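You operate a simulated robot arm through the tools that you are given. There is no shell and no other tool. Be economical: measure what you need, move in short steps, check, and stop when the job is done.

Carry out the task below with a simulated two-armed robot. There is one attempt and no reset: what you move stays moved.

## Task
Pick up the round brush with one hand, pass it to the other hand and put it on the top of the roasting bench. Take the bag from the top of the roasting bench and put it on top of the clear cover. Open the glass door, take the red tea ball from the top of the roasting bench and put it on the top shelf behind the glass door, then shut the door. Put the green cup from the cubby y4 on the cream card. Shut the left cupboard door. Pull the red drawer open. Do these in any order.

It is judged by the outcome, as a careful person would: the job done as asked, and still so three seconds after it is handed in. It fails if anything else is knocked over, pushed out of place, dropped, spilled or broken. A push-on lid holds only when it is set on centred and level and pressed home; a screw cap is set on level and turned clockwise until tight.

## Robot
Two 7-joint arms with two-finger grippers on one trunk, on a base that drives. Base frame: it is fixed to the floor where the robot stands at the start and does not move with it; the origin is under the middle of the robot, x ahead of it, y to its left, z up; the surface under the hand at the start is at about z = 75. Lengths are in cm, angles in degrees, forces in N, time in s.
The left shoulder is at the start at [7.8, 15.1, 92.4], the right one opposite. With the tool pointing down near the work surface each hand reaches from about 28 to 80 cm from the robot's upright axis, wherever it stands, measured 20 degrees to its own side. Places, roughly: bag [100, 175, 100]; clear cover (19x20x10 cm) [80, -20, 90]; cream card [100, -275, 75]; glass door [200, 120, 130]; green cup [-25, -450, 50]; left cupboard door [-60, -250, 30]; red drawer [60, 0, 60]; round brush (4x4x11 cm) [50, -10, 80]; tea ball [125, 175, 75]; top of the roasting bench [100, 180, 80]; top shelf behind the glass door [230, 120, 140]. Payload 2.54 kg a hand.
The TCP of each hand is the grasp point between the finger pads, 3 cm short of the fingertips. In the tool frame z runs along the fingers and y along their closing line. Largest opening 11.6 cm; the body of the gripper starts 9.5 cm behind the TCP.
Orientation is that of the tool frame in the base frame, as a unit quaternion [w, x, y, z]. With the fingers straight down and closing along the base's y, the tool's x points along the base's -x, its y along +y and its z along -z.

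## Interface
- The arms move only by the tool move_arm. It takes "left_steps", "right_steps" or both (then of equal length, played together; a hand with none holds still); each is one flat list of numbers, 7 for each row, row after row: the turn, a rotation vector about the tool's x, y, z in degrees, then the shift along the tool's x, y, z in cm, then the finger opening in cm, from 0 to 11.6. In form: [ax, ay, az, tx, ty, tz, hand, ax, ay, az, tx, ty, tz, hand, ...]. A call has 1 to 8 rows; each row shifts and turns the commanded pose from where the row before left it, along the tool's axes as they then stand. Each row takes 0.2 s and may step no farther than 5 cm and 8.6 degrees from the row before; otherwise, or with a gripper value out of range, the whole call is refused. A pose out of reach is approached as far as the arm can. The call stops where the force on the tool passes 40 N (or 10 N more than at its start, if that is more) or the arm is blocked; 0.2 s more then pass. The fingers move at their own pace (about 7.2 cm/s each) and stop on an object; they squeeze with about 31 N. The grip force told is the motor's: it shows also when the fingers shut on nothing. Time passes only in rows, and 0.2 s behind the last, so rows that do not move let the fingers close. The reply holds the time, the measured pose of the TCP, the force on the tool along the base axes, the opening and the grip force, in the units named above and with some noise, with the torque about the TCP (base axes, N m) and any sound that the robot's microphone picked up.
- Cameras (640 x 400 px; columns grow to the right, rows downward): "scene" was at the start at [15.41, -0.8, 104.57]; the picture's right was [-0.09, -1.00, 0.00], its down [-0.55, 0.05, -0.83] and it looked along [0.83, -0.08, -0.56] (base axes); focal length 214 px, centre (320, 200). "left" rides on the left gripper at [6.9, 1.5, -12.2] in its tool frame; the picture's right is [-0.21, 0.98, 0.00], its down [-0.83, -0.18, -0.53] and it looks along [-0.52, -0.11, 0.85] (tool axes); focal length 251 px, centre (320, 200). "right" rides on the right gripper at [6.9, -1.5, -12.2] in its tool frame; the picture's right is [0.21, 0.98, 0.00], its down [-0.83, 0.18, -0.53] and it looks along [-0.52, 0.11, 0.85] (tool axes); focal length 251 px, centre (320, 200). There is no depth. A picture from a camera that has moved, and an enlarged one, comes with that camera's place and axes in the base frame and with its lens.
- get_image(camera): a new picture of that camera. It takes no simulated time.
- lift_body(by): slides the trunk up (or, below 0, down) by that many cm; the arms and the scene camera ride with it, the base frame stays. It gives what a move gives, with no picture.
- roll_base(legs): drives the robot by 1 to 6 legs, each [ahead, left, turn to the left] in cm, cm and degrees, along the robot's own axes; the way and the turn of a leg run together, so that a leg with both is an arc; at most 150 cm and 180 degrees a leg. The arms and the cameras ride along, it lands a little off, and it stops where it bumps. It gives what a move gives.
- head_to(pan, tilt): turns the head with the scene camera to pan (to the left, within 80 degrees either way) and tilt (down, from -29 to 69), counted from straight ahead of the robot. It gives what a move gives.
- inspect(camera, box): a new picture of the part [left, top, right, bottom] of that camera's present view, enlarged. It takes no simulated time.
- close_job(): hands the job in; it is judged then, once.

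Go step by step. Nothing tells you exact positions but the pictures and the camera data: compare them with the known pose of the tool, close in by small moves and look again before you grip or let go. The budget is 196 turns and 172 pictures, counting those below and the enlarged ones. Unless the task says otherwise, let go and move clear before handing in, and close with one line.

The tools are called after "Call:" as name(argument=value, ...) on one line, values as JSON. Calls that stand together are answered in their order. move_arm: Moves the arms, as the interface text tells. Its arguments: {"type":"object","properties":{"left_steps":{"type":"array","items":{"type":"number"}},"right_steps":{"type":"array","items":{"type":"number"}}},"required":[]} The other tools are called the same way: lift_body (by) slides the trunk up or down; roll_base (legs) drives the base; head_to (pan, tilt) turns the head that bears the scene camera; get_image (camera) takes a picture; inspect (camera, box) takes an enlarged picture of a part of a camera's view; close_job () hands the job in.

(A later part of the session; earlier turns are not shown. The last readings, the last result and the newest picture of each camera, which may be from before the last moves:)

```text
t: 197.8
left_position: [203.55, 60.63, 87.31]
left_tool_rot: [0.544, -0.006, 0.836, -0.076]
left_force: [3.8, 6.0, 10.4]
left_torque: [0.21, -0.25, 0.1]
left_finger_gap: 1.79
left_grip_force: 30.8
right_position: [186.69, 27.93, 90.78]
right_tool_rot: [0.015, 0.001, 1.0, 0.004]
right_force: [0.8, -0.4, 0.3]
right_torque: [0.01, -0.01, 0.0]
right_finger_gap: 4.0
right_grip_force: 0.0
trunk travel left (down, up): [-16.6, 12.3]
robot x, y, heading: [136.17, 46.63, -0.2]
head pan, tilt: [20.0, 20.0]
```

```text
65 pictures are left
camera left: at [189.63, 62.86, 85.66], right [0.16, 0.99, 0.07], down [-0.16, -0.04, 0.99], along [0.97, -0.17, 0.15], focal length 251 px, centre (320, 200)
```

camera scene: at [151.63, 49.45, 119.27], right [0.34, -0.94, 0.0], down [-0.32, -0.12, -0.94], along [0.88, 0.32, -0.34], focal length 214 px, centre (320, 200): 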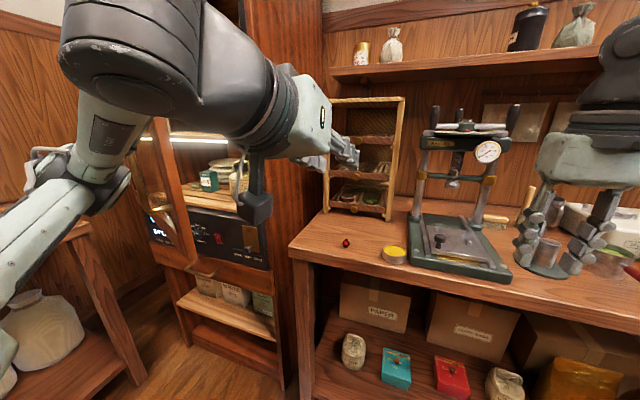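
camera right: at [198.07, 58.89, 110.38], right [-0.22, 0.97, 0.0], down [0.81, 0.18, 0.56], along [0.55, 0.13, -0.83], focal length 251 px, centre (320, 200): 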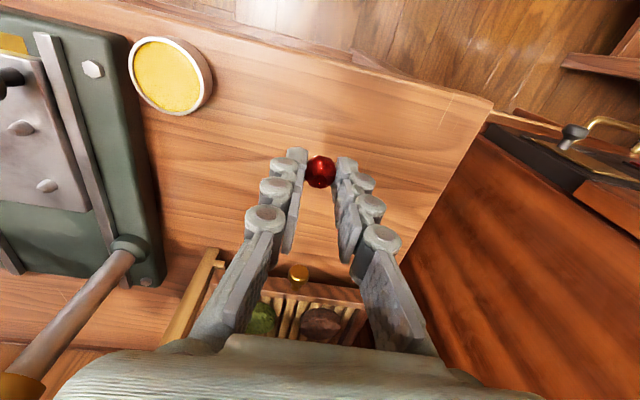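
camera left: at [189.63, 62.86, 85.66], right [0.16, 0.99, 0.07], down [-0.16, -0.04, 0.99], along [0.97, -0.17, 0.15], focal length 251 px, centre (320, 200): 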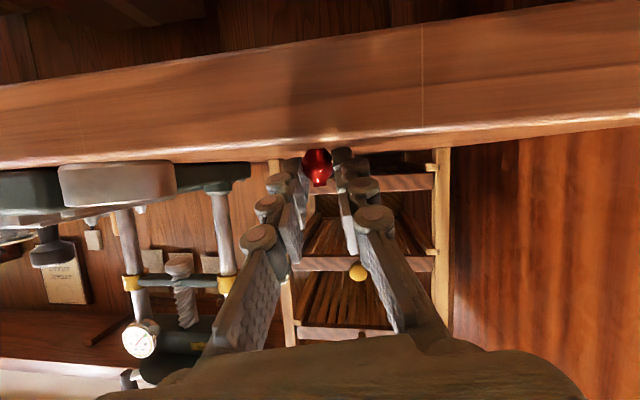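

The ball is held. I'll lift it, pull back from the bench, raise the trunk fully and turn toward the open cabinet.

Call:
move_arm(left_steps=[0, 0, 0, -2.7, -0.4, -1.2, 0.5, 0, 0, 0, -2.7, -0.4, -1.2, 0.5, 0, 0, 0, -2.7, -0.4, -1.2, 0.5, 0, 0, 0, 1.5, 0, -3.7, 0.5, 0, 0, 0, 1.5, 0, -3.7, 0.5, 0, 0, 0, 1.5, 0, -3.7, 0.5])

Call:
lift_body(by=24)

Call:
roll_base(legs=[[0, 0, 30]])

Call:
head_to(pan=15, tilt=-5)

Call:
get_image(camera="scene")

```text
t: 199.2
left_position: [191.28, 61.27, 96.75]
left_tool_rot: [0.543, -0.005, 0.836, -0.076]
left_force: [-0.5, 0.3, 0.6]
left_torque: [0.0, 0.0, 0.0]
left_finger_gap: 1.81
left_grip_force: 31.2
right_position: [186.86, 28.02, 90.75]
right_tool_rot: [0.015, 0.001, 1.0, 0.004]
right_force: [0.6, 0.8, -0.1]
right_torque: [-0.01, -0.01, -0.02]
right_finger_gap: 3.98
right_grip_force: 0.0
trunk travel left (down, up): [-16.6, 12.3]
robot x, y, heading: [136.27, 46.24, -0.1]
head pan, tilt: [20.0, 20.0]
```

```text
t: 200.7
left_position: [191.43, 61.31, 109.0]
left_tool_rot: [0.542, -0.006, 0.837, -0.076]
left_force: [0.8, -0.1, 0.1]
left_torque: [0.0, 0.03, 0.02]
left_finger_gap: 1.83
left_grip_force: 31.2
right_position: [186.76, 27.96, 102.97]
right_tool_rot: [0.015, 0.001, 1.0, 0.004]
right_force: [0.1, -0.2, 0.7]
right_torque: [0.0, 0.0, 0.02]
right_finger_gap: 4.0
right_grip_force: 0.1
right hand out of reach, approached as far as the arm can: row 1
trunk travel left (down, up): [-28.9, 0.0]
robot x, y, heading: [135.98, 46.35, -0.5]
head pan, tilt: [20.0, 20.0]
```

```text
t: 202.6
left_position: [176.63, 86.88, 108.97]
left_tool_rot: [0.545, -0.22, 0.806, 0.066]
left_force: [-0.3, 0.0, -0.4]
left_torque: [0.02, 0.01, 0.02]
left_finger_gap: 1.82
left_grip_force: 30.7
right_position: [189.3, 55.4, 103.01]
right_tool_rot: [0.012, -0.257, 0.966, 0.008]
right_force: [0.6, 0.6, 0.2]
right_torque: [0.01, 0.02, -0.02]
right_finger_gap: 4.01
right_grip_force: 0.1
trunk travel left (down, up): [-28.9, 0.0]
robot x, y, heading: [136.56, 45.96, 29.4]
head pan, tilt: [20.0, 20.0]
```

```text
t: 203.5
left_position: [176.56, 86.84, 109.05]
left_tool_rot: [0.544, -0.22, 0.807, 0.066]
left_force: [-0.4, -0.9, -0.5]
left_torque: [0.0, 0.01, 0.03]
left_finger_gap: 1.82
left_grip_force: 31.6
right_position: [189.29, 55.44, 103.07]
right_tool_rot: [0.013, -0.256, 0.966, 0.008]
right_force: [0.0, -0.5, -0.1]
right_torque: [0.01, 0.01, 0.03]
right_finger_gap: 4.0
right_grip_force: 0.0
trunk travel left (down, up): [-28.9, 0.0]
robot x, y, heading: [136.21, 46.07, 29.8]
head pan, tilt: [15.0, -5.0]
```

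```text
64 pictures are left
camera scene: at [148.21, 55.83, 123.6], right [0.7, -0.71, 0.0], down [0.06, 0.06, -1.0], along [0.71, 0.7, 0.09], focal length 214 px, centre (320, 200)
```

scene: 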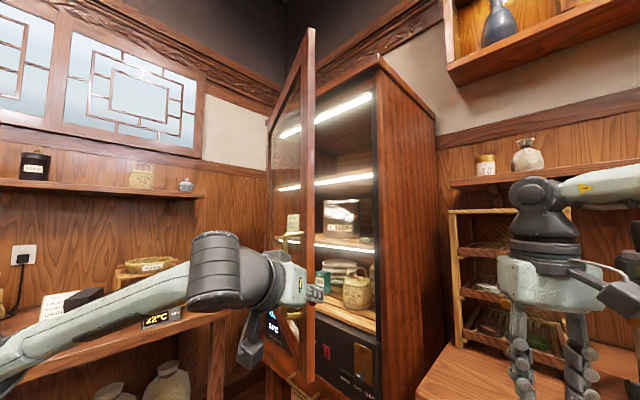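

The door swung back to about 20° open because my left elbow brushed it while passing. Now I'm on its inner side, so I'll turn further left and put the empty right hand into the gap behind the door edge. I can then sweep it open by turning.

Call:
roll_base(legs=[[0, 0, 20]])

Call:
move_arm(right_steps=[0, 0, 0, -4, 0, -1.3, 2, 0, 0, 0, -4, 0, -1.3, 2, 0, 0, 0, -3, 0, -1.3, 2])

Call:
get_image(camera="scene")

Call:
get_image(camera="right")

```text
t: 205.0
left_position: [160.5, 98.08, 108.93]
left_tool_rot: [0.525, -0.356, 0.757, 0.159]
left_force: [0.2, -0.2, -0.6]
left_torque: [-0.02, 0.0, 0.0]
left_finger_gap: 1.81
left_grip_force: 30.6
right_position: [183.04, 72.84, 102.94]
right_tool_rot: [0.011, -0.419, 0.908, 0.01]
right_force: [-0.3, -0.1, -0.1]
right_torque: [-0.02, -0.05, -0.03]
right_finger_gap: 3.98
right_grip_force: 0.0
trunk travel left (down, up): [-28.9, 0.0]
robot x, y, heading: [136.36, 46.11, 49.6]
head pan, tilt: [15.0, -5.0]
```

```text
t: 205.8
left_position: [160.35, 98.07, 109.04]
left_tool_rot: [0.525, -0.356, 0.757, 0.159]
left_force: [-0.1, 0.0, 0.7]
left_torque: [-0.04, -0.02, -0.02]
left_finger_gap: 1.81
left_grip_force: 31.0
right_position: [189.35, 80.38, 106.76]
right_tool_rot: [0.012, -0.417, 0.909, 0.01]
right_force: [-0.7, 0.3, 0.9]
right_torque: [0.05, -0.04, 0.01]
right_finger_gap: 1.99
right_grip_force: 0.1
right hand out of reach, approached as far as the arm can: row 3
trunk travel left (down, up): [-28.9, 0.0]
robot x, y, heading: [136.06, 46.43, 49.5]
head pan, tilt: [15.0, -5.0]
```

```text
63 pictures are left
camera scene: at [144.2, 59.37, 123.62], right [0.9, -0.43, 0.0], down [0.04, 0.08, -1.0], along [0.43, 0.9, 0.09], focal length 214 px, centre (320, 200)
```

scene: 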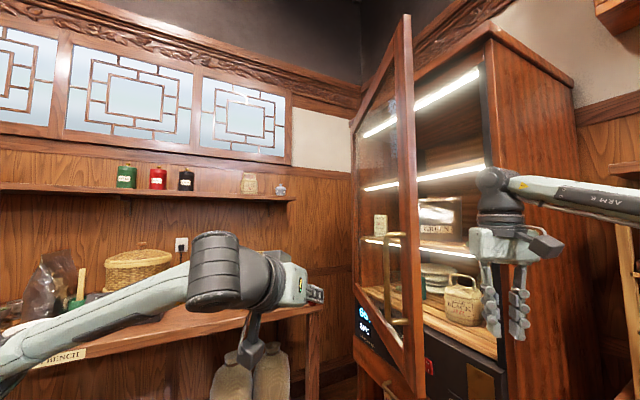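

```text
62 pictures are left
camera right: at [185.95, 73.7, 118.69], right [-0.88, 0.47, 0.0], down [0.39, 0.73, 0.56], along [0.27, 0.5, -0.83], focal length 251 px, centre (320, 200)
```

right: 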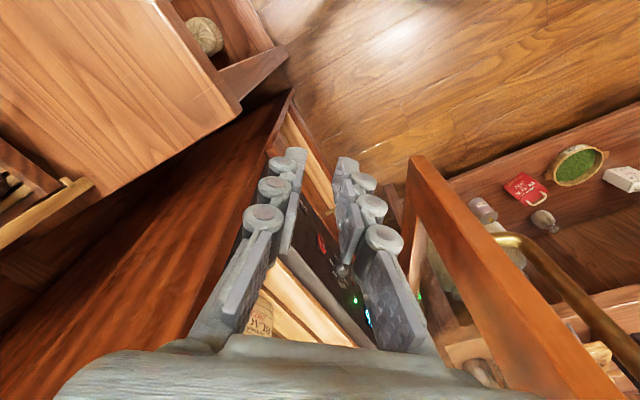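

The right hand sits right at the gap between the door edge and the cabinet. I'll move forward 9 cm so it's behind the edge.

Call:
roll_base(legs=[[9, 0, 0]])

Call:
get_image(camera="scene")

```text
t: 206.9
left_position: [166.39, 104.81, 109.08]
left_tool_rot: [0.524, -0.356, 0.757, 0.159]
left_force: [0.1, -0.4, -0.7]
left_torque: [-0.01, 0.0, 0.02]
left_finger_gap: 1.84
left_grip_force: 30.9
right_position: [195.31, 87.17, 106.53]
right_tool_rot: [0.012, -0.419, 0.908, 0.012]
right_force: [0.9, 1.0, -0.4]
right_torque: [-0.04, 0.05, -0.01]
right_finger_gap: 1.99
right_grip_force: 0.2
trunk travel left (down, up): [-28.9, 0.0]
robot x, y, heading: [142.24, 53.1, 49.1]
head pan, tilt: [15.0, -5.0]
```

```text
61 pictures are left
camera scene: at [150.15, 66.25, 123.59], right [0.9, -0.43, 0.0], down [0.04, 0.08, -1.0], along [0.43, 0.9, 0.09], focal length 214 px, centre (320, 200)
```

scene: 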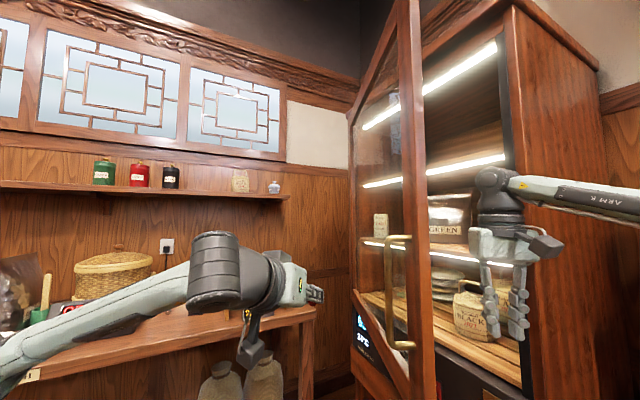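

Now the hand is behind the door edge, so I'll turn the base left to sweep the door open.

Call:
roll_base(legs=[[0, 0, 15], [0, 0, 15]])

Call:
get_image(camera="scene")

```text
t: 209.1
left_position: [137.27, 110.02, 109.09]
left_tool_rot: [0.465, -0.541, 0.638, 0.291]
left_force: [-0.3, -0.2, -0.1]
left_torque: [-0.02, 0.02, 0.0]
left_finger_gap: 1.83
left_grip_force: 31.3
right_position: [171.13, 108.96, 106.59]
right_tool_rot: [0.009, -0.639, 0.769, 0.015]
right_force: [-0.1, -0.2, 0.6]
right_torque: [0.05, -0.02, -0.02]
right_finger_gap: 1.99
right_grip_force: 0.1
trunk travel left (down, up): [-28.9, 0.0]
robot x, y, heading: [141.96, 53.05, 79.7]
head pan, tilt: [15.0, -5.0]
```

```text
60 pictures are left
camera scene: at [142.43, 68.54, 123.61], right [1.0, 0.08, 0.0], down [-0.01, 0.09, -1.0], along [-0.08, 0.99, 0.09], focal length 214 px, centre (320, 200)
```

scene: 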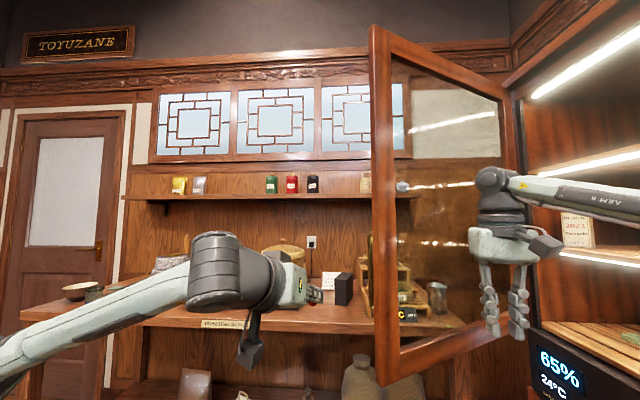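

The door is about 60° open. A bit more.

Call:
roll_base(legs=[[0, 0, 12]])

Call:
get_image(camera="scene")

```text
t: 210.3
left_position: [125.38, 107.78, 109.03]
left_tool_rot: [-0.432, 0.604, -0.578, -0.337]
left_force: [0.0, 0.6, 0.2]
left_torque: [0.01, 0.02, -0.01]
left_finger_gap: 1.83
left_grip_force: 30.9
right_position: [158.65, 114.03, 106.76]
right_tool_rot: [-0.008, 0.715, -0.698, -0.015]
right_force: [-0.2, -0.6, -0.1]
right_torque: [0.0, -0.01, 0.0]
right_finger_gap: 1.98
right_grip_force: 0.0
trunk travel left (down, up): [-28.9, 0.0]
robot x, y, heading: [142.02, 53.02, 91.8]
head pan, tilt: [15.0, -5.0]
```

```text
59 pictures are left
camera scene: at [139.2, 68.31, 123.61], right [0.96, 0.28, 0.0], down [-0.02, 0.08, -1.0], along [-0.28, 0.96, 0.09], focal length 214 px, centre (320, 200)
```

scene: 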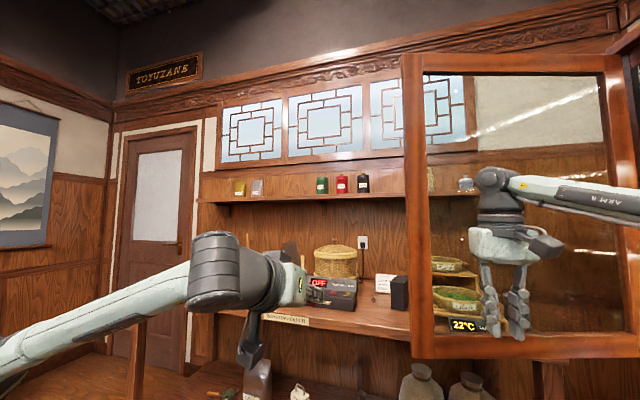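

The door is about 77° open. I'll pull the right hand back, then turn to face the cabinet with the left hand.

Call:
move_arm(right_steps=[0, 0, 0, 4.5, 0, 0, 2, 0, 0, 0, 4.5, 0, 0, 2, 0, 0, 0, 4.5, 0, 0, 2, 0, 0, 0, 4.5, 0, 0, 2])

Call:
roll_base(legs=[[0, 0, -67]])

Call:
head_to(pan=10, tilt=-8)

Call:
get_image(camera="scene")

```text
t: 211.3
left_position: [125.49, 107.67, 109.14]
left_tool_rot: [-0.432, 0.604, -0.578, -0.337]
left_force: [0.5, 0.1, 0.3]
left_torque: [0.01, -0.02, 0.0]
left_finger_gap: 1.87
left_grip_force: 30.4
right_position: [159.33, 95.78, 105.89]
right_tool_rot: [-0.007, 0.716, -0.698, -0.015]
right_force: [-0.5, -0.1, 0.3]
right_torque: [0.04, 0.02, 0.01]
right_finger_gap: 2.02
right_grip_force: 0.1
trunk travel left (down, up): [-28.9, 0.0]
robot x, y, heading: [142.16, 53.42, 91.4]
head pan, tilt: [15.0, -5.0]
```

```text
t: 214.6
left_position: [184.61, 91.22, 109.06]
left_tool_rot: [0.546, -0.198, 0.812, 0.052]
left_force: [-1.0, 0.0, 0.5]
left_torque: [-0.01, 0.0, 0.01]
left_finger_gap: 1.84
left_grip_force: 30.5
right_position: [188.1, 55.58, 105.89]
right_tool_rot: [0.014, -0.23, 0.973, 0.01]
right_force: [0.3, -0.5, -0.7]
right_torque: [0.01, 0.0, -0.03]
right_finger_gap: 2.0
right_grip_force: 0.0
trunk travel left (down, up): [-28.9, 0.0]
robot x, y, heading: [142.14, 53.42, 26.6]
head pan, tilt: [15.0, -5.0]
```

```text
t: 215.3
left_position: [184.58, 91.28, 109.05]
left_tool_rot: [0.547, -0.198, 0.812, 0.052]
left_force: [0.4, -0.4, 0.2]
left_torque: [-0.01, -0.01, 0.02]
left_finger_gap: 1.85
left_grip_force: 31.3
right_position: [188.08, 55.68, 105.87]
right_tool_rot: [0.014, -0.229, 0.973, 0.01]
right_force: [-0.2, 0.0, -0.1]
right_torque: [0.02, 0.03, -0.01]
right_finger_gap: 2.01
right_grip_force: 0.1
trunk travel left (down, up): [-28.9, 0.0]
robot x, y, heading: [142.21, 53.33, 26.6]
head pan, tilt: [10.0, -8.0]
```

```text
58 pictures are left
camera scene: at [154.86, 61.26, 124.06], right [0.6, -0.8, 0.0], down [0.11, 0.08, -0.99], along [0.8, 0.59, 0.14], focal length 214 px, centre (320, 200)
```

scene: 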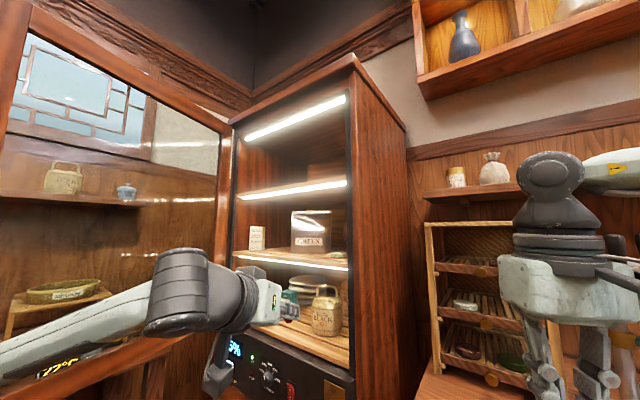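

The cabinet is open and reachable. The top shelf's front edge is at z≈138 with about 22 cm of room above. I'll raise the left hand in front of the opening.

Call:
move_arm(left_steps=[0, 0, 0, -4.4, -0.63, -1.92, 0.5, 0, 0, 0, -4.4, -0.63, -1.92, 0.5, 0, 0, 0, -4.4, -0.63, -1.92, 0.5, 0, 0, 0, -4.4, -0.63, -1.92, 0.5, 0, 0, 0, -4.4, -0.63, -1.92, 0.5, 0, 0, 0, -4.4, -0.63, -1.92, 0.5, 0, 0, 0, -4.4, -0.63, -1.92, 0.5, 0, 0, 0, -4.4, -0.63, -1.92, 0.5])

Call:
get_image(camera="left")

Call:
get_image(camera="scene")

```text
t: 217.1
left_position: [184.6, 91.2, 147.68]
left_tool_rot: [0.546, -0.197, 0.812, 0.052]
left_force: [0.2, 0.0, 0.4]
left_torque: [0.02, 0.0, 0.05]
left_finger_gap: 1.81
left_grip_force: 31.0
right_position: [188.19, 55.47, 105.8]
right_tool_rot: [0.015, -0.228, 0.974, 0.01]
right_force: [0.3, 0.5, -0.1]
right_torque: [0.01, 0.0, -0.03]
right_finger_gap: 1.97
right_grip_force: 0.2
trunk travel left (down, up): [-28.9, 0.0]
robot x, y, heading: [141.85, 53.02, 26.7]
head pan, tilt: [10.0, -8.0]
```

```text
57 pictures are left
camera left: at [171.06, 86.93, 146.03], right [-0.3, 0.95, 0.07], down [-0.12, -0.11, 0.99], along [0.95, 0.29, 0.15], focal length 251 px, centre (320, 200)
```

left: 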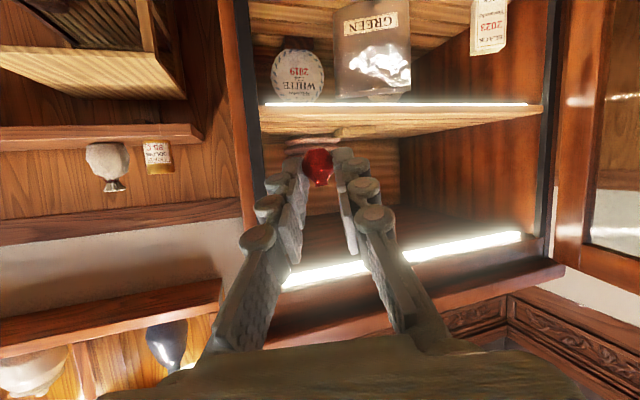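

```text
56 pictures are left
camera scene: at [154.83, 61.17, 124.07], right [0.59, -0.8, 0.0], down [0.11, 0.08, -0.99], along [0.8, 0.59, 0.14], focal length 214 px, centre (320, 200)
```

scene: 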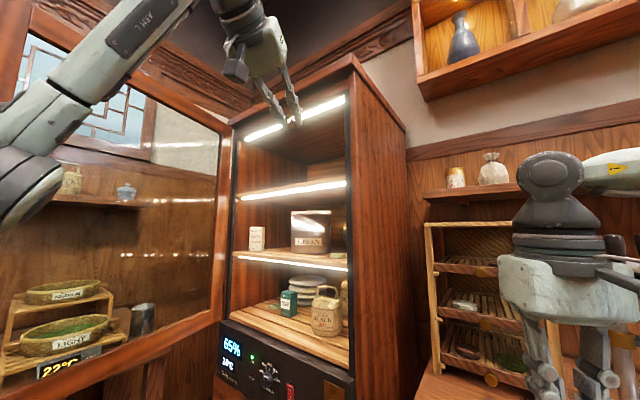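

I can see the shelf surface at about z 140–141. I'll move the base 13 cm forward, then extend the arm over the shelf.

Call:
roll_base(legs=[[13, 0, 0]])

Call:
move_arm(left_steps=[0, 0, 0, -1.5, -0.3, 3.5, 0.5, 0, 0, 0, -1.5, -0.3, 3.5, 0.5, 0, 0, 0, -1.5, -0.3, 3.5, 0.5])

Call:
get_image(camera="left")

Call:
get_image(camera="scene")

```text
t: 218.4
left_position: [196.33, 97.14, 147.69]
left_tool_rot: [0.545, -0.199, 0.813, 0.051]
left_force: [0.5, 0.7, -0.3]
left_torque: [0.0, 0.05, -0.02]
left_finger_gap: 1.82
left_grip_force: 31.2
right_position: [199.86, 61.51, 105.77]
right_tool_rot: [0.014, -0.23, 0.973, 0.009]
right_force: [0.4, 0.6, -1.7]
right_torque: [0.0, 0.04, -0.01]
right_finger_gap: 2.0
right_grip_force: 0.0
trunk travel left (down, up): [-28.9, 0.0]
robot x, y, heading: [153.6, 58.74, 26.5]
head pan, tilt: [10.0, -8.0]
```

```text
t: 219.2
left_position: [207.16, 100.52, 147.44]
left_tool_rot: [0.545, -0.199, 0.813, 0.052]
left_force: [-0.9, 0.2, 0.0]
left_torque: [-0.01, -0.01, 0.0]
left_finger_gap: 1.83
left_grip_force: 31.3
right_position: [199.8, 61.48, 105.93]
right_tool_rot: [0.014, -0.229, 0.973, 0.009]
right_force: [0.3, -0.5, -0.6]
right_torque: [0.0, 0.0, 0.0]
right_finger_gap: 1.99
right_grip_force: 0.1
trunk travel left (down, up): [-28.9, 0.0]
robot x, y, heading: [153.7, 59.18, 26.7]
head pan, tilt: [10.0, -8.0]
```

```text
55 pictures are left
camera left: at [193.7, 96.3, 145.76], right [-0.3, 0.95, 0.07], down [-0.12, -0.11, 0.99], along [0.95, 0.29, 0.15], focal length 251 px, centre (320, 200)
```

left: 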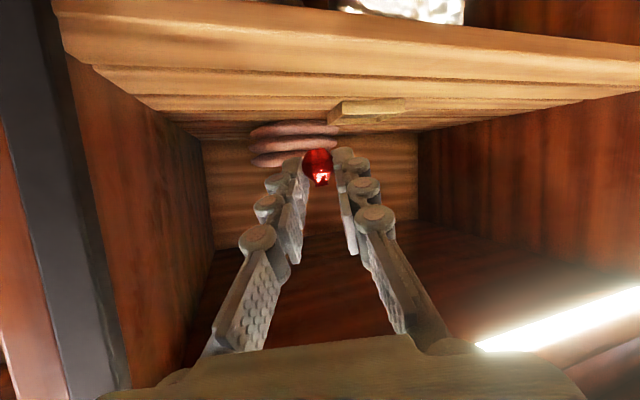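

```text
54 pictures are left
camera scene: at [166.59, 67.07, 124.05], right [0.6, -0.8, 0.0], down [0.11, 0.08, -0.99], along [0.8, 0.59, 0.14], focal length 214 px, centre (320, 200)
```

scene: 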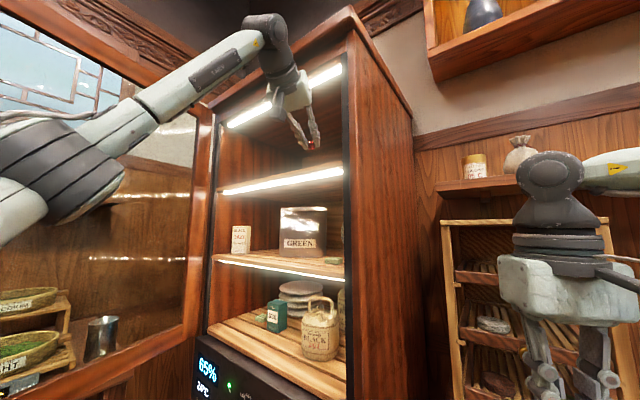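

The hand is inside the top compartment. I'll go 4 cm deeper, then lower in small steps.

Call:
move_arm(left_steps=[0, 0, 0, -1.67, -0.23, 3.9, 0.5, 0, 0, 0, 0.91, 0.13, 0.4, 0.5, 0, 0, 0, 0.91, 0.13, 0.4, 0.5, 0, 0, 0, 0.55, 0.08, 0.24, 0.5])

Call:
get_image(camera="left")

```text
t: 220.2
left_position: [211.26, 102.03, 144.93]
left_tool_rot: [0.546, -0.199, 0.812, 0.052]
left_force: [-1.2, 0.9, 0.5]
left_torque: [0.04, 0.05, 0.0]
left_finger_gap: 1.86
left_grip_force: 31.5
right_position: [199.81, 61.51, 105.9]
right_tool_rot: [0.016, -0.229, 0.973, 0.009]
right_force: [-0.5, -0.7, -0.3]
right_torque: [0.02, 0.02, 0.02]
right_finger_gap: 2.0
right_grip_force: 0.0
trunk travel left (down, up): [-28.9, 0.0]
robot x, y, heading: [153.87, 58.96, 26.6]
head pan, tilt: [10.0, -8.0]
```

```text
53 pictures are left
camera left: at [197.68, 97.83, 143.3], right [-0.3, 0.95, 0.07], down [-0.13, -0.11, 0.99], along [0.95, 0.29, 0.15], focal length 251 px, centre (320, 200)
```

left: 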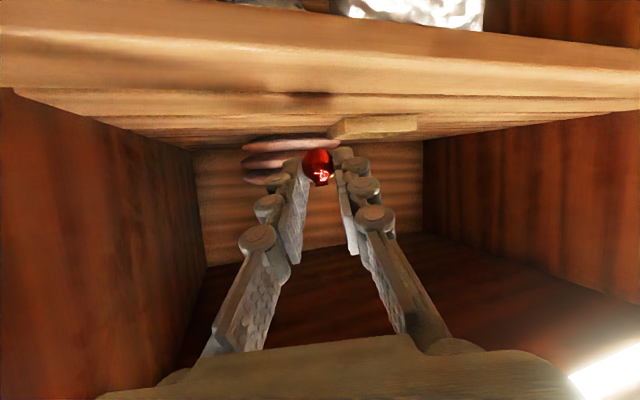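

Call:
move_arm(left_steps=[0, 0, 0, 0.55, 0.08, 0.24, 0.5, 0, 0, 0, 0.45, 0.07, 0.2, 0.5])

Call:
move_arm(left_steps=[0, 0, 0, 0.36, 0.05, 0.16, 0.5, 0, 0, 0, 0.27, 0.04, 0.12, 0.5])

Call:
get_image(camera="left")

```text
t: 220.8
left_position: [211.09, 102.09, 143.77]
left_tool_rot: [0.546, -0.198, 0.812, 0.051]
left_force: [-0.2, -1.0, 0.9]
left_torque: [0.04, 0.0, 0.0]
left_finger_gap: 1.85
left_grip_force: 31.4
right_position: [199.75, 61.46, 106.04]
right_tool_rot: [0.014, -0.228, 0.973, 0.009]
right_force: [-0.4, 0.1, 0.2]
right_torque: [0.01, 0.02, 0.0]
right_finger_gap: 1.97
right_grip_force: 0.1
trunk travel left (down, up): [-28.9, 0.0]
robot x, y, heading: [153.66, 58.94, 26.5]
head pan, tilt: [10.0, -8.0]
```

```text
t: 221.4
left_position: [210.94, 102.08, 143.2]
left_tool_rot: [0.545, -0.199, 0.813, 0.051]
left_force: [-0.2, 0.4, -0.3]
left_torque: [0.0, 0.02, 0.0]
left_finger_gap: 1.82
left_grip_force: 30.6
right_position: [199.84, 61.42, 105.98]
right_tool_rot: [0.015, -0.229, 0.973, 0.008]
right_force: [-0.1, -0.4, -0.7]
right_torque: [0.0, 0.02, 0.02]
right_finger_gap: 2.01
right_grip_force: 0.1
trunk travel left (down, up): [-28.9, 0.0]
robot x, y, heading: [153.73, 58.98, 26.4]
head pan, tilt: [10.0, -8.0]
```

```text
52 pictures are left
camera left: at [197.62, 97.81, 141.48], right [-0.3, 0.95, 0.07], down [-0.12, -0.11, 0.99], along [0.95, 0.29, 0.15], focal length 251 px, centre (320, 200)
```

left: 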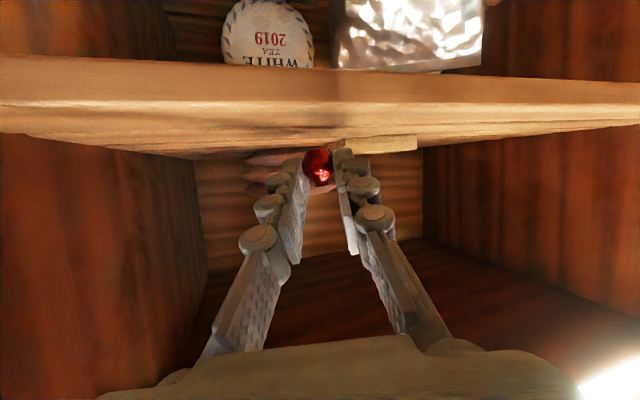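

Call:
move_arm(left_steps=[0, 0, 0, 0.36, 0.05, 0.16, 0.5, 0, 0, 0, 0.18, 0.03, 0.08, 0.5])

Call:
move_arm(left_steps=[0, 0, 0, 0.27, 0.04, 0.12, 0.5, 0, 0, 0, 0, 0, 0, 0.5])

```text
t: 222.0
left_position: [211.12, 102.03, 142.49]
left_tool_rot: [0.545, -0.199, 0.813, 0.051]
left_force: [-0.1, 0.2, 0.4]
left_torque: [-0.02, 0.03, -0.01]
left_finger_gap: 1.84
left_grip_force: 31.4
right_position: [199.9, 61.52, 105.89]
right_tool_rot: [0.014, -0.23, 0.973, 0.009]
right_force: [-0.2, -0.3, 0.0]
right_torque: [-0.03, -0.01, -0.01]
right_finger_gap: 1.97
right_grip_force: 0.1
trunk travel left (down, up): [-28.9, 0.0]
robot x, y, heading: [154.16, 58.97, 26.5]
head pan, tilt: [10.0, -8.0]
```

```text
t: 222.6
left_position: [211.23, 101.93, 142.41]
left_tool_rot: [0.545, -0.199, 0.813, 0.051]
left_force: [-0.4, 0.2, -0.1]
left_torque: [-0.03, 0.01, 0.0]
left_finger_gap: 1.83
left_grip_force: 30.9
right_position: [199.75, 61.5, 105.88]
right_tool_rot: [0.014, -0.229, 0.973, 0.01]
right_force: [0.2, -1.1, -0.4]
right_torque: [-0.01, 0.02, 0.01]
right_finger_gap: 1.99
right_grip_force: 0.0
trunk travel left (down, up): [-28.9, 0.0]
robot x, y, heading: [153.83, 59.03, 26.5]
head pan, tilt: [10.0, -8.0]
```

Call:
move_arm(left_steps=[0, 0, 0, 0.36, 0.05, 0.16, 0.5, 0, 0, 0, 0.18, 0.03, 0.08, 0.5])

Call:
get_image(camera="left")

```text
t: 223.2
left_position: [211.02, 102.01, 141.9]
left_tool_rot: [0.547, -0.198, 0.811, 0.052]
left_force: [1.8, 1.5, 7.2]
left_torque: [0.13, -0.15, -0.05]
left_finger_gap: 1.81
left_grip_force: 31.0
right_position: [199.78, 61.37, 105.95]
right_tool_rot: [0.015, -0.229, 0.973, 0.01]
right_force: [0.0, 0.4, -0.2]
right_torque: [0.01, 0.02, 0.03]
right_finger_gap: 2.0
right_grip_force: 0.0
trunk travel left (down, up): [-28.9, 0.0]
robot x, y, heading: [153.83, 59.26, 26.8]
head pan, tilt: [10.0, -8.0]
```

```text
51 pictures are left
camera left: at [197.57, 97.78, 140.17], right [-0.3, 0.95, 0.07], down [-0.13, -0.11, 0.99], along [0.94, 0.29, 0.15], focal length 251 px, centre (320, 200)
```

left: 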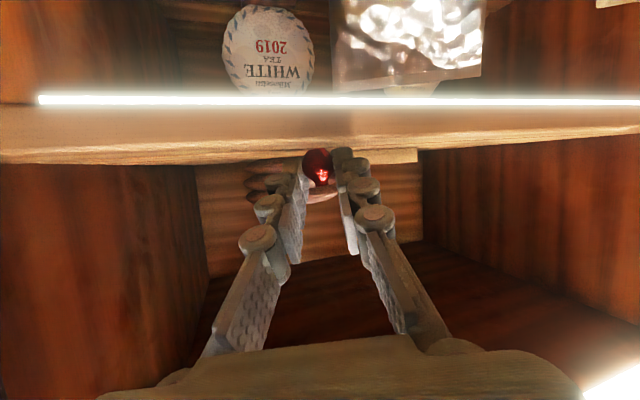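

The ball touches the shelf. I'll open gently and withdraw.

Call:
move_arm(left_steps=[0, 0, 0, 0, 0, 0, 2.4, 0, 0, 0, 0, 0, 0, 3.2, 0, 0, 0, 0, 0, 0, 3.6, 0, 0, 0, 0, 0, -2.5, 3.6, 0, 0, 0, 0, 0, -4, 3.6, 0, 0, 0, 0, 0, -4, 3.6, 0, 0, 0, 0, 0, -4, 3.6])

Call:
get_image(camera="left")

```text
t: 224.8
left_position: [198.37, 97.6, 147.48]
left_tool_rot: [0.546, -0.199, 0.812, 0.052]
left_force: [-0.7, -0.1, 1.1]
left_torque: [-0.02, 0.01, -0.01]
left_finger_gap: 3.6
left_grip_force: 0.0
right_position: [199.76, 61.45, 105.92]
right_tool_rot: [0.014, -0.23, 0.973, 0.009]
right_force: [-0.9, -0.4, 0.2]
right_torque: [0.0, -0.02, -0.01]
right_finger_gap: 1.99
right_grip_force: 0.1
trunk travel left (down, up): [-28.9, 0.0]
robot x, y, heading: [153.82, 58.7, 26.6]
head pan, tilt: [10.0, -8.0]
```

```text
50 pictures are left
camera left: at [184.94, 93.45, 145.86], right [-0.3, 0.95, 0.07], down [-0.13, -0.11, 0.99], along [0.95, 0.29, 0.15], focal length 251 px, centre (320, 200)
```

left: 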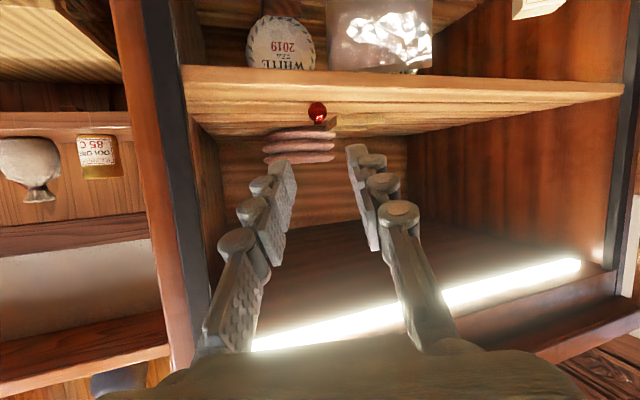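

The ball stands on the top shelf. Next I'll shut the door: back off, turn left, pass outside the door's edge with the left hand, then sweep back to push it closed.

Call:
roll_base(legs=[[-20, 0, 0], [0, 0, 58.4], [0, 10, 0], [27, 0, 0]])

Call:
head_to(pan=-20, tilt=0)

Call:
get_image(camera="scene")

```text
t: 231.7
left_position: [117.81, 135.83, 147.42]
left_tool_rot: [0.449, -0.574, 0.608, 0.315]
left_force: [-0.1, -0.2, 0.8]
left_torque: [-0.01, -0.01, 0.04]
left_finger_gap: 3.6
left_grip_force: 0.1
right_position: [149.52, 118.23, 106.01]
right_tool_rot: [0.008, -0.68, 0.733, 0.014]
right_force: [0.1, -0.2, 0.2]
right_torque: [-0.05, 0.01, 0.03]
right_finger_gap: 2.02
right_grip_force: 0.0
trunk travel left (down, up): [-28.9, 0.0]
robot x, y, heading: [128.14, 76.96, 85.8]
head pan, tilt: [10.0, -8.0]
```

```text
t: 232.7
left_position: [117.79, 135.81, 147.35]
left_tool_rot: [0.449, -0.574, 0.607, 0.316]
left_force: [0.0, -0.8, 1.0]
left_torque: [-0.04, 0.01, -0.02]
left_finger_gap: 3.62
left_grip_force: 0.0
right_position: [149.5, 118.15, 105.9]
right_tool_rot: [0.008, -0.68, 0.733, 0.015]
right_force: [0.3, 0.4, -0.6]
right_torque: [0.0, 0.01, -0.02]
right_finger_gap: 1.98
right_grip_force: 0.0
trunk travel left (down, up): [-28.9, 0.0]
robot x, y, heading: [128.16, 77.24, 85.7]
head pan, tilt: [-20.0, 0.0]
```

```text
49 pictures are left
camera scene: at [132.14, 92.43, 122.84], right [0.91, -0.41, 0.0], down [0.0, 0.0, -1.0], along [0.41, 0.91, 0.0], focal length 214 px, centre (320, 200)
```

scene: 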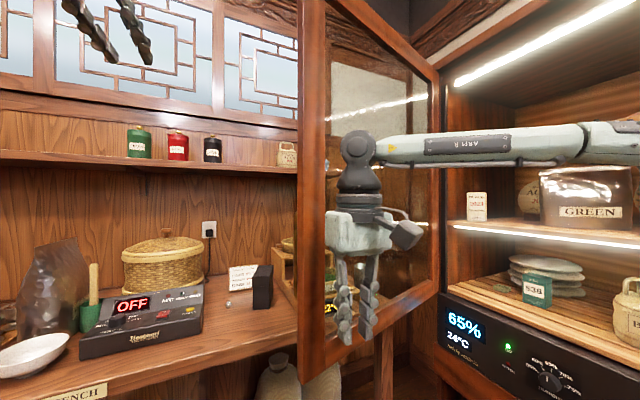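

The left hand is outside the door edge now. I'll turn right to sweep the door toward closed.

Call:
roll_base(legs=[[0, 0, -40], [0, 0, -36]])

Call:
head_to(pan=15, tilt=0)

Call:
get_image(camera="scene")

```text
t: 236.8
left_position: [182.34, 101.47, 147.51]
left_tool_rot: [0.548, -0.076, 0.832, -0.029]
left_force: [0.4, 0.1, 0.1]
left_torque: [-0.02, 0.0, 0.04]
left_finger_gap: 3.6
left_grip_force: 0.0
right_position: [172.92, 66.31, 105.81]
right_tool_rot: [0.015, -0.083, 0.996, 0.008]
right_force: [0.1, -0.8, -0.7]
right_torque: [-0.01, 0.0, 0.03]
right_finger_gap: 2.0
right_grip_force: 0.0
trunk travel left (down, up): [-28.9, 0.0]
robot x, y, heading: [128.51, 77.42, 9.4]
head pan, tilt: [-20.0, 0.0]
```

```text
t: 237.8
left_position: [182.38, 101.4, 147.52]
left_tool_rot: [0.548, -0.076, 0.832, -0.029]
left_force: [0.6, 0.0, 0.2]
left_torque: [-0.06, -0.02, -0.01]
left_finger_gap: 3.59
left_grip_force: 0.1
right_position: [172.86, 66.34, 105.9]
right_tool_rot: [0.016, -0.083, 0.996, 0.006]
right_force: [0.6, 0.2, 0.0]
right_torque: [0.0, -0.01, 0.0]
right_finger_gap: 1.98
right_grip_force: 0.1
trunk travel left (down, up): [-28.9, 0.0]
robot x, y, heading: [128.22, 77.29, 9.6]
head pan, tilt: [15.0, 0.0]
```

```text
48 pictures are left
camera scene: at [142.84, 82.29, 122.83], right [0.41, -0.91, 0.0], down [0.0, 0.0, -1.0], along [0.91, 0.41, 0.0], focal length 214 px, centre (320, 200)
```

scene: 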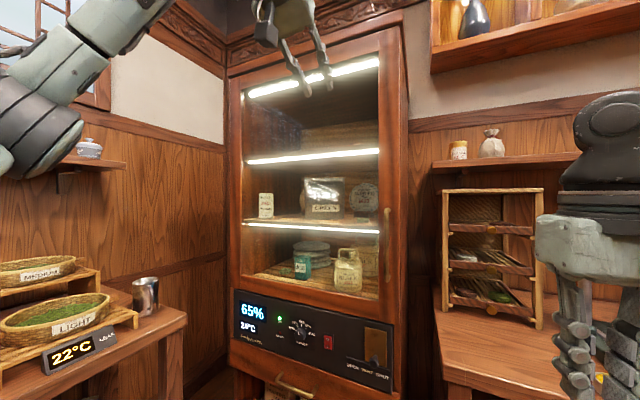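

The door appears shut. I'll zoom in to confirm, and check the ball on the shelf.

Call:
inspect(camera="scene", box=[320, 90, 420, 220])

```text
3.08 times, centred on (370, 155) of scene
camera zoom: at [142.84, 82.29, 122.83], right [0.41, -0.91, 0.0], down [0.0, 0.0, -1.0], along [0.91, 0.41, 0.0], focal length 660 px, centre (166, 338)
```

zoom: 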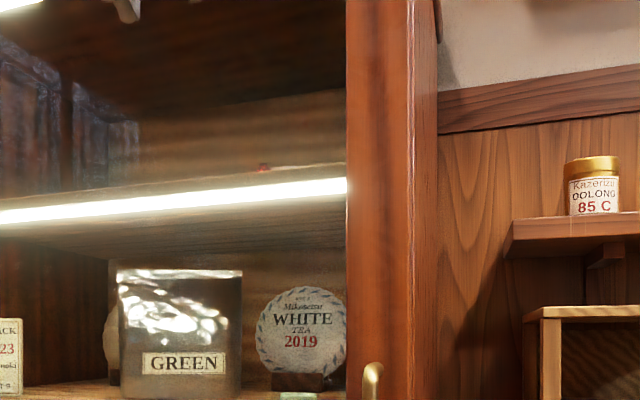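

The ball is visible on the shelf and the door looks flush. I'll press the frame lightly with closed fingers to be sure it's home.

Call:
move_arm(left_steps=[0, 0, 0, -1.07, -2.73, 3.57, 1, 0, 0, 0, -1.07, -2.73, 3.57, 0, 0, 0, 0, -1.07, -2.73, 3.57, 0, 0, 0, 0, -0.58, -0.09, 1.37, 0, 0, 0, 0, -0.58, -0.09, 1.37, 0, 0, 0, 0, -0.4, -0.06, 0.95, 0, 0, 0, 0, -0.4, -0.06, 0.95, 0])

```text
t: 239.4
left_position: [199.4, 94.21, 147.1]
left_tool_rot: [0.548, -0.076, 0.832, -0.029]
left_force: [-0.4, -0.3, -0.6]
left_torque: [0.01, -0.02, 0.01]
left_finger_gap: 0.01
left_grip_force: 28.9
right_position: [172.85, 66.24, 105.86]
right_tool_rot: [0.016, -0.082, 0.996, 0.008]
right_force: [-0.4, 0.1, -0.1]
right_torque: [0.0, 0.02, -0.04]
right_finger_gap: 2.02
right_grip_force: 0.1
trunk travel left (down, up): [-28.9, 0.0]
robot x, y, heading: [128.4, 76.95, 9.2]
head pan, tilt: [15.0, 0.0]
```

Call:
move_arm(left_steps=[0, 0, 0, -0.4, -0.06, 0.95, 0, 0, 0, 0, -0.4, -0.06, 0.95, 0, 0, 0, 0, -0.4, -0.06, 0.95, 0])

```text
t: 240.2
left_position: [201.44, 94.82, 145.46]
left_tool_rot: [0.547, -0.077, 0.833, -0.029]
left_force: [0.5, -0.3, 0.1]
left_torque: [0.03, -0.01, -0.01]
left_finger_gap: 0.0
left_grip_force: 28.3
left hand out of reach, approached as far as the arm can: row 1, 2, 3
right_position: [172.95, 66.46, 105.88]
right_tool_rot: [0.016, -0.083, 0.996, 0.007]
right_force: [0.4, 0.2, -0.2]
right_torque: [0.02, 0.01, -0.01]
right_finger_gap: 2.0
right_grip_force: 0.0
trunk travel left (down, up): [-28.9, 0.0]
robot x, y, heading: [128.26, 77.51, 9.3]
head pan, tilt: [15.0, 0.0]
```

Call:
roll_base(legs=[[2, 0, 0], [2, 0, 0]])

```text
t: 241.0
left_position: [201.69, 94.68, 145.9]
left_tool_rot: [0.545, -0.075, 0.835, -0.03]
left_force: [-15.6, 0.5, -0.9]
left_torque: [-0.02, 0.05, -0.06]
left_finger_gap: 0.01
left_grip_force: 28.6
right_position: [173.81, 66.62, 106.1]
right_tool_rot: [0.016, -0.082, 0.996, 0.006]
right_force: [-0.8, -0.2, -0.3]
right_torque: [0.04, 0.0, 0.02]
right_finger_gap: 1.99
right_grip_force: 0.0
trunk travel left (down, up): [-28.9, 0.0]
robot x, y, heading: [129.36, 77.5, 9.4]
head pan, tilt: [15.0, 0.0]
stopped in leg 1: the force on the tool passed its limit at 60 N (the readings are from after the stop); the commanded pose is now the measured one
```

It's firm at contact, so the door is shut. Next is the bag on the roasting bench. I'll retract the left hand, pitch it back to point down, and turn toward the bench.

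Call:
move_arm(left_steps=[0, 0, 0, 0, 0, -4.8, 1, 0, 0, 0, 0, 0, -4.8, 3, 0, 0, 0, 0, 0, -4, 5, 0, 8.3, 0, 0, 0, 0, 6, 0, 8.3, 0, 0, 0, 0, 7, 0, 8.3, 0, 0, 0, 0, 7, 0, 8.3, 0, 0, 0, 0, 7, 0, 8.3, 0, 0, 0, 0, 7])

Call:
move_arm(left_steps=[0, 8.3, 0, 0, 0, 0, 7, 0, 8.3, 0, 0, 0, 0, 7, 0, 8.0, 0, 0, 0, 0, 7])

Call:
roll_base(legs=[[0, 0, 80.6], [0, 25, 0]])

Call:
head_to(pan=8, tilt=18)

Call:
get_image(camera="scene")

```text
t: 242.8
left_position: [183.3, 94.94, 142.14]
left_tool_rot: [0.258, -0.063, 0.963, -0.052]
left_force: [0.2, 1.5, -0.8]
left_torque: [-0.07, -0.01, -0.03]
left_finger_gap: 6.98
left_grip_force: 0.0
left hand out of reach, approached as far as the arm can: row 5, 6, 7, 8
right_position: [174.12, 66.67, 105.95]
right_tool_rot: [0.016, -0.083, 0.996, 0.006]
right_force: [-0.2, 1.0, 1.2]
right_torque: [-0.02, 0.04, 0.01]
right_finger_gap: 2.02
right_grip_force: 0.0
trunk travel left (down, up): [-28.9, 0.0]
robot x, y, heading: [129.25, 77.75, 9.8]
head pan, tilt: [15.0, 0.0]
```

```text
t: 243.6
left_position: [180.27, 93.72, 138.25]
left_tool_rot: [0.162, -0.056, 0.984, -0.054]
left_force: [0.6, -1.1, 0.0]
left_torque: [0.02, -0.01, 0.02]
left_finger_gap: 7.01
left_grip_force: 0.0
left hand out of reach, approached as far as the arm can: row 1, 2, 3
right_position: [173.97, 66.54, 105.88]
right_tool_rot: [0.016, -0.083, 0.996, 0.006]
right_force: [0.4, 0.1, -0.4]
right_torque: [0.02, -0.01, 0.01]
right_finger_gap: 1.99
right_grip_force: 0.1
trunk travel left (down, up): [-28.9, 0.0]
robot x, y, heading: [129.13, 77.59, 9.8]
head pan, tilt: [15.0, 0.0]
```

```text
t: 249.2
left_position: [106.59, 130.38, 138.52]
left_tool_rot: [0.158, -0.689, 0.705, 0.065]
left_force: [0.1, 0.2, -0.9]
left_torque: [-0.02, 0.03, 0.01]
left_finger_gap: 7.0
left_grip_force: 0.1
right_position: [132.58, 120.37, 105.81]
right_tool_rot: [-0.008, 0.715, -0.698, -0.016]
right_force: [-0.3, 0.3, 1.1]
right_torque: [-0.01, 0.0, -0.02]
right_finger_gap: 2.03
right_grip_force: 0.0
trunk travel left (down, up): [-28.9, 0.0]
robot x, y, heading: [115.68, 77.45, 91.4]
head pan, tilt: [15.0, 0.0]
stopped in leg 2: the robot was blocked; the commanded pose is now the measured one
```

```text
t: 250.1
left_position: [106.65, 130.33, 138.37]
left_tool_rot: [0.159, -0.687, 0.706, 0.065]
left_force: [0.3, 0.2, -0.4]
left_torque: [-0.01, 0.03, 0.01]
left_finger_gap: 7.0
left_grip_force: 0.0
right_position: [132.65, 120.32, 105.86]
right_tool_rot: [-0.007, 0.715, -0.699, -0.016]
right_force: [0.1, -0.6, -0.1]
right_torque: [-0.01, -0.03, 0.0]
right_finger_gap: 2.02
right_grip_force: 0.0
trunk travel left (down, up): [-28.9, 0.0]
robot x, y, heading: [115.62, 77.3, 91.1]
head pan, tilt: [8.0, 18.0]
```

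```text
46 pictures are left
camera scene: at [113.52, 93.63, 119.94], right [0.99, 0.16, 0.0], down [0.05, -0.3, -0.95], along [-0.15, 0.94, -0.31], focal length 214 px, centre (320, 200)
```

scene: 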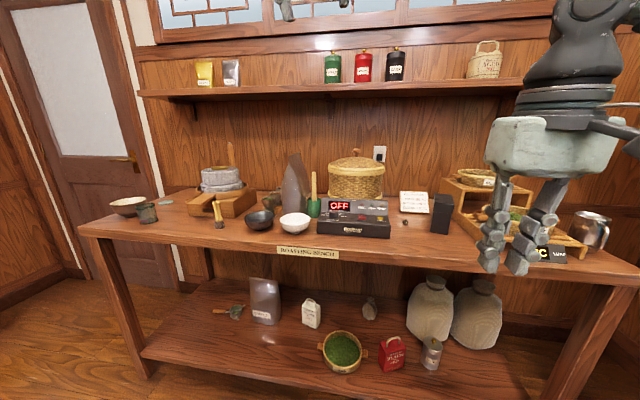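

The bag stands near [90, 174] with its top at z≈111, and the brush is still standing. I'll move forward and left, lower the trunk, and straighten the left hand above the bag height.

Call:
roll_base(legs=[[22, 0, 0], [0, 11, 0]])

Call:
lift_body(by=-8)

Call:
move_arm(left_steps=[0, 8.5, 0, 0, 0, 1.5, 9, 0, 8.5, 0, 0, 0, 1.5, 9, -7.3, 0, 0, 0, 0, 1.5, 9, 0, 0, 0, 0, 0, 2, 9])

Call:
get_image(camera="left")

```text
t: 253.1
left_position: [95.62, 152.61, 138.41]
left_tool_rot: [0.159, -0.686, 0.707, 0.064]
left_force: [-0.9, 0.1, -0.7]
left_torque: [-0.01, -0.03, -0.02]
left_finger_gap: 7.0
left_grip_force: 0.0
right_position: [121.55, 142.47, 105.91]
right_tool_rot: [-0.008, 0.714, -0.7, -0.015]
right_force: [-0.7, -0.6, 1.0]
right_torque: [0.01, -0.02, 0.01]
right_finger_gap: 1.99
right_grip_force: 0.1
trunk travel left (down, up): [-28.9, 0.0]
robot x, y, heading: [104.05, 100.04, 90.9]
head pan, tilt: [8.0, 18.0]
```

```text
t: 254.2
left_position: [95.8, 152.55, 130.34]
left_tool_rot: [0.159, -0.686, 0.708, 0.065]
left_force: [0.5, -1.0, 0.4]
left_torque: [0.0, 0.01, 0.0]
left_finger_gap: 6.97
left_grip_force: 0.2
right_position: [121.52, 142.47, 97.95]
right_tool_rot: [-0.008, 0.714, -0.7, -0.016]
right_force: [-0.5, 0.5, -0.6]
right_torque: [0.03, 0.03, -0.03]
right_finger_gap: 2.0
right_grip_force: 0.0
trunk travel left (down, up): [-20.9, 8.0]
robot x, y, heading: [103.92, 99.83, 91.0]
head pan, tilt: [8.0, 18.0]
```

```text
t: 255.2
left_position: [95.32, 151.11, 119.77]
left_tool_rot: [0.009, -0.691, 0.723, 0.008]
left_force: [-0.7, -0.3, 0.4]
left_torque: [0.0, -0.01, 0.0]
left_finger_gap: 8.99
left_grip_force: 0.0
left hand out of reach, approached as far as the arm can: row 1, 2
right_position: [121.59, 142.47, 97.95]
right_tool_rot: [-0.008, 0.714, -0.7, -0.016]
right_force: [-0.1, 1.1, 0.1]
right_torque: [0.04, 0.01, -0.02]
right_finger_gap: 2.01
right_grip_force: 0.1
trunk travel left (down, up): [-20.9, 8.0]
robot x, y, heading: [103.67, 99.96, 91.0]
head pan, tilt: [8.0, 18.0]
```

```text
45 pictures are left
camera left: at [93.37, 143.91, 131.66], right [-0.97, 0.26, 0.01], down [0.22, 0.8, 0.55], along [0.14, 0.54, -0.83], focal length 251 px, centre (320, 200)
```

left: 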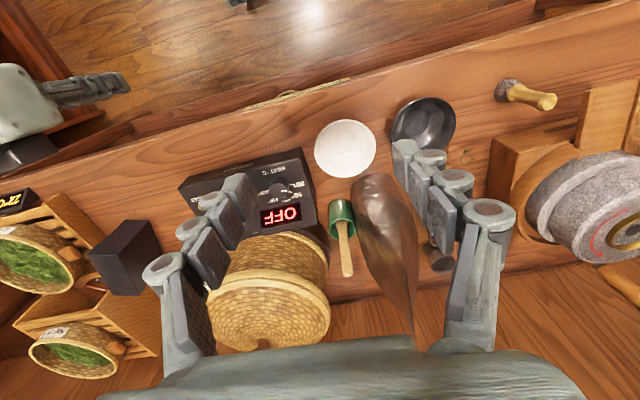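

The bag's apex is at about [89.3, 181, 111], tapering. I'll raise the trunk a bit, move closer, and bring the open left hand above it.

Call:
lift_body(by=7.5)

Call:
roll_base(legs=[[17, 0, 0]])

Call:
move_arm(left_steps=[0, 0, 0, -3.2, 1.57, 2.5, 10, 0, 0, 0, -3.2, 1.57, 2.5, 10, 0, 0, 0, -3.2, 1.57, 2.5, 10, 0, 0, 0, -3.2, 1.57, 2.3, 10])

Call:
get_image(camera="left")

Call:
get_image(camera="scene")

```text
t: 256.4
left_position: [95.42, 151.12, 127.27]
left_tool_rot: [0.009, -0.689, 0.724, 0.009]
left_force: [0.3, 0.2, -0.3]
left_torque: [-0.02, 0.01, -0.02]
left_finger_gap: 8.99
left_grip_force: 0.0
right_position: [121.67, 142.47, 105.48]
right_tool_rot: [-0.007, 0.714, -0.7, -0.016]
right_force: [0.6, 0.2, 0.0]
right_torque: [-0.02, 0.0, 0.01]
right_finger_gap: 1.98
right_grip_force: 0.0
trunk travel left (down, up): [-28.4, 0.5]
robot x, y, heading: [104.23, 99.66, 91.2]
head pan, tilt: [8.0, 18.0]
```

```text
t: 257.8
left_position: [95.05, 168.32, 127.19]
left_tool_rot: [0.009, -0.69, 0.724, 0.008]
left_force: [0.0, 0.4, -0.2]
left_torque: [-0.03, -0.01, 0.03]
left_finger_gap: 9.02
left_grip_force: 0.1
right_position: [121.34, 159.49, 105.36]
right_tool_rot: [-0.008, 0.713, -0.701, -0.014]
right_force: [0.4, 0.6, 0.4]
right_torque: [-0.06, 0.04, 0.0]
right_finger_gap: 2.01
right_grip_force: 0.0
trunk travel left (down, up): [-28.4, 0.5]
robot x, y, heading: [103.82, 116.89, 90.8]
head pan, tilt: [8.0, 18.0]
```

```text
t: 258.8
left_position: [89.47, 181.69, 117.73]
left_tool_rot: [0.008, -0.69, 0.724, 0.01]
left_force: [-0.4, -0.1, -0.6]
left_torque: [-0.02, -0.03, 0.01]
left_finger_gap: 9.99
left_grip_force: 0.0
right_position: [121.33, 159.5, 105.29]
right_tool_rot: [-0.007, 0.713, -0.701, -0.015]
right_force: [-0.5, 0.2, -1.2]
right_torque: [0.0, 0.0, 0.01]
right_finger_gap: 1.98
right_grip_force: 0.1
trunk travel left (down, up): [-28.4, 0.5]
robot x, y, heading: [104.11, 116.87, 91.3]
head pan, tilt: [8.0, 18.0]
```

```text
44 pictures are left
camera left: at [87.57, 174.45, 129.67], right [-0.97, 0.26, 0.01], down [0.22, 0.8, 0.55], along [0.14, 0.54, -0.83], focal length 251 px, centre (320, 200)
```

left: 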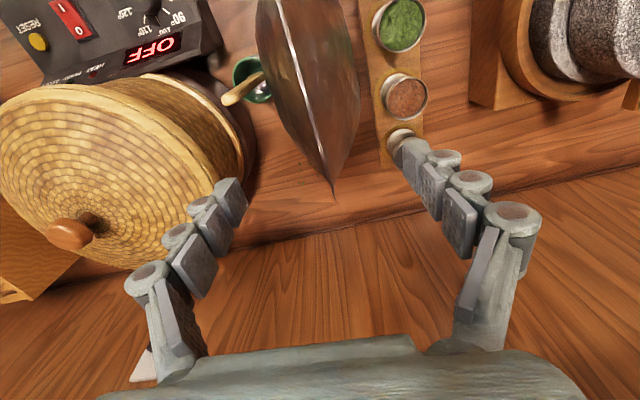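

```text
43 pictures are left
camera scene: at [102.06, 133.02, 119.42], right [0.99, 0.16, 0.0], down [0.05, -0.31, -0.95], along [-0.15, 0.94, -0.31], focal length 214 px, centre (320, 200)
```

scene: 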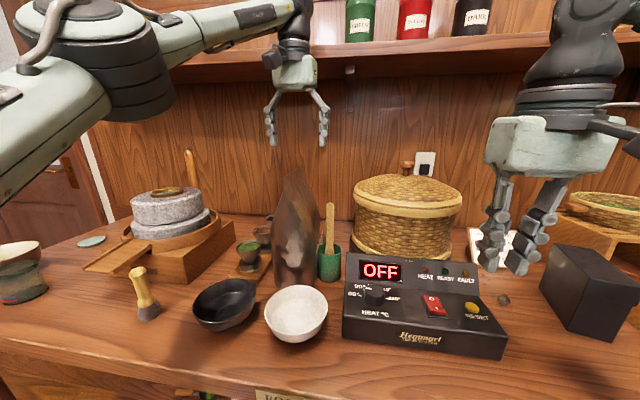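

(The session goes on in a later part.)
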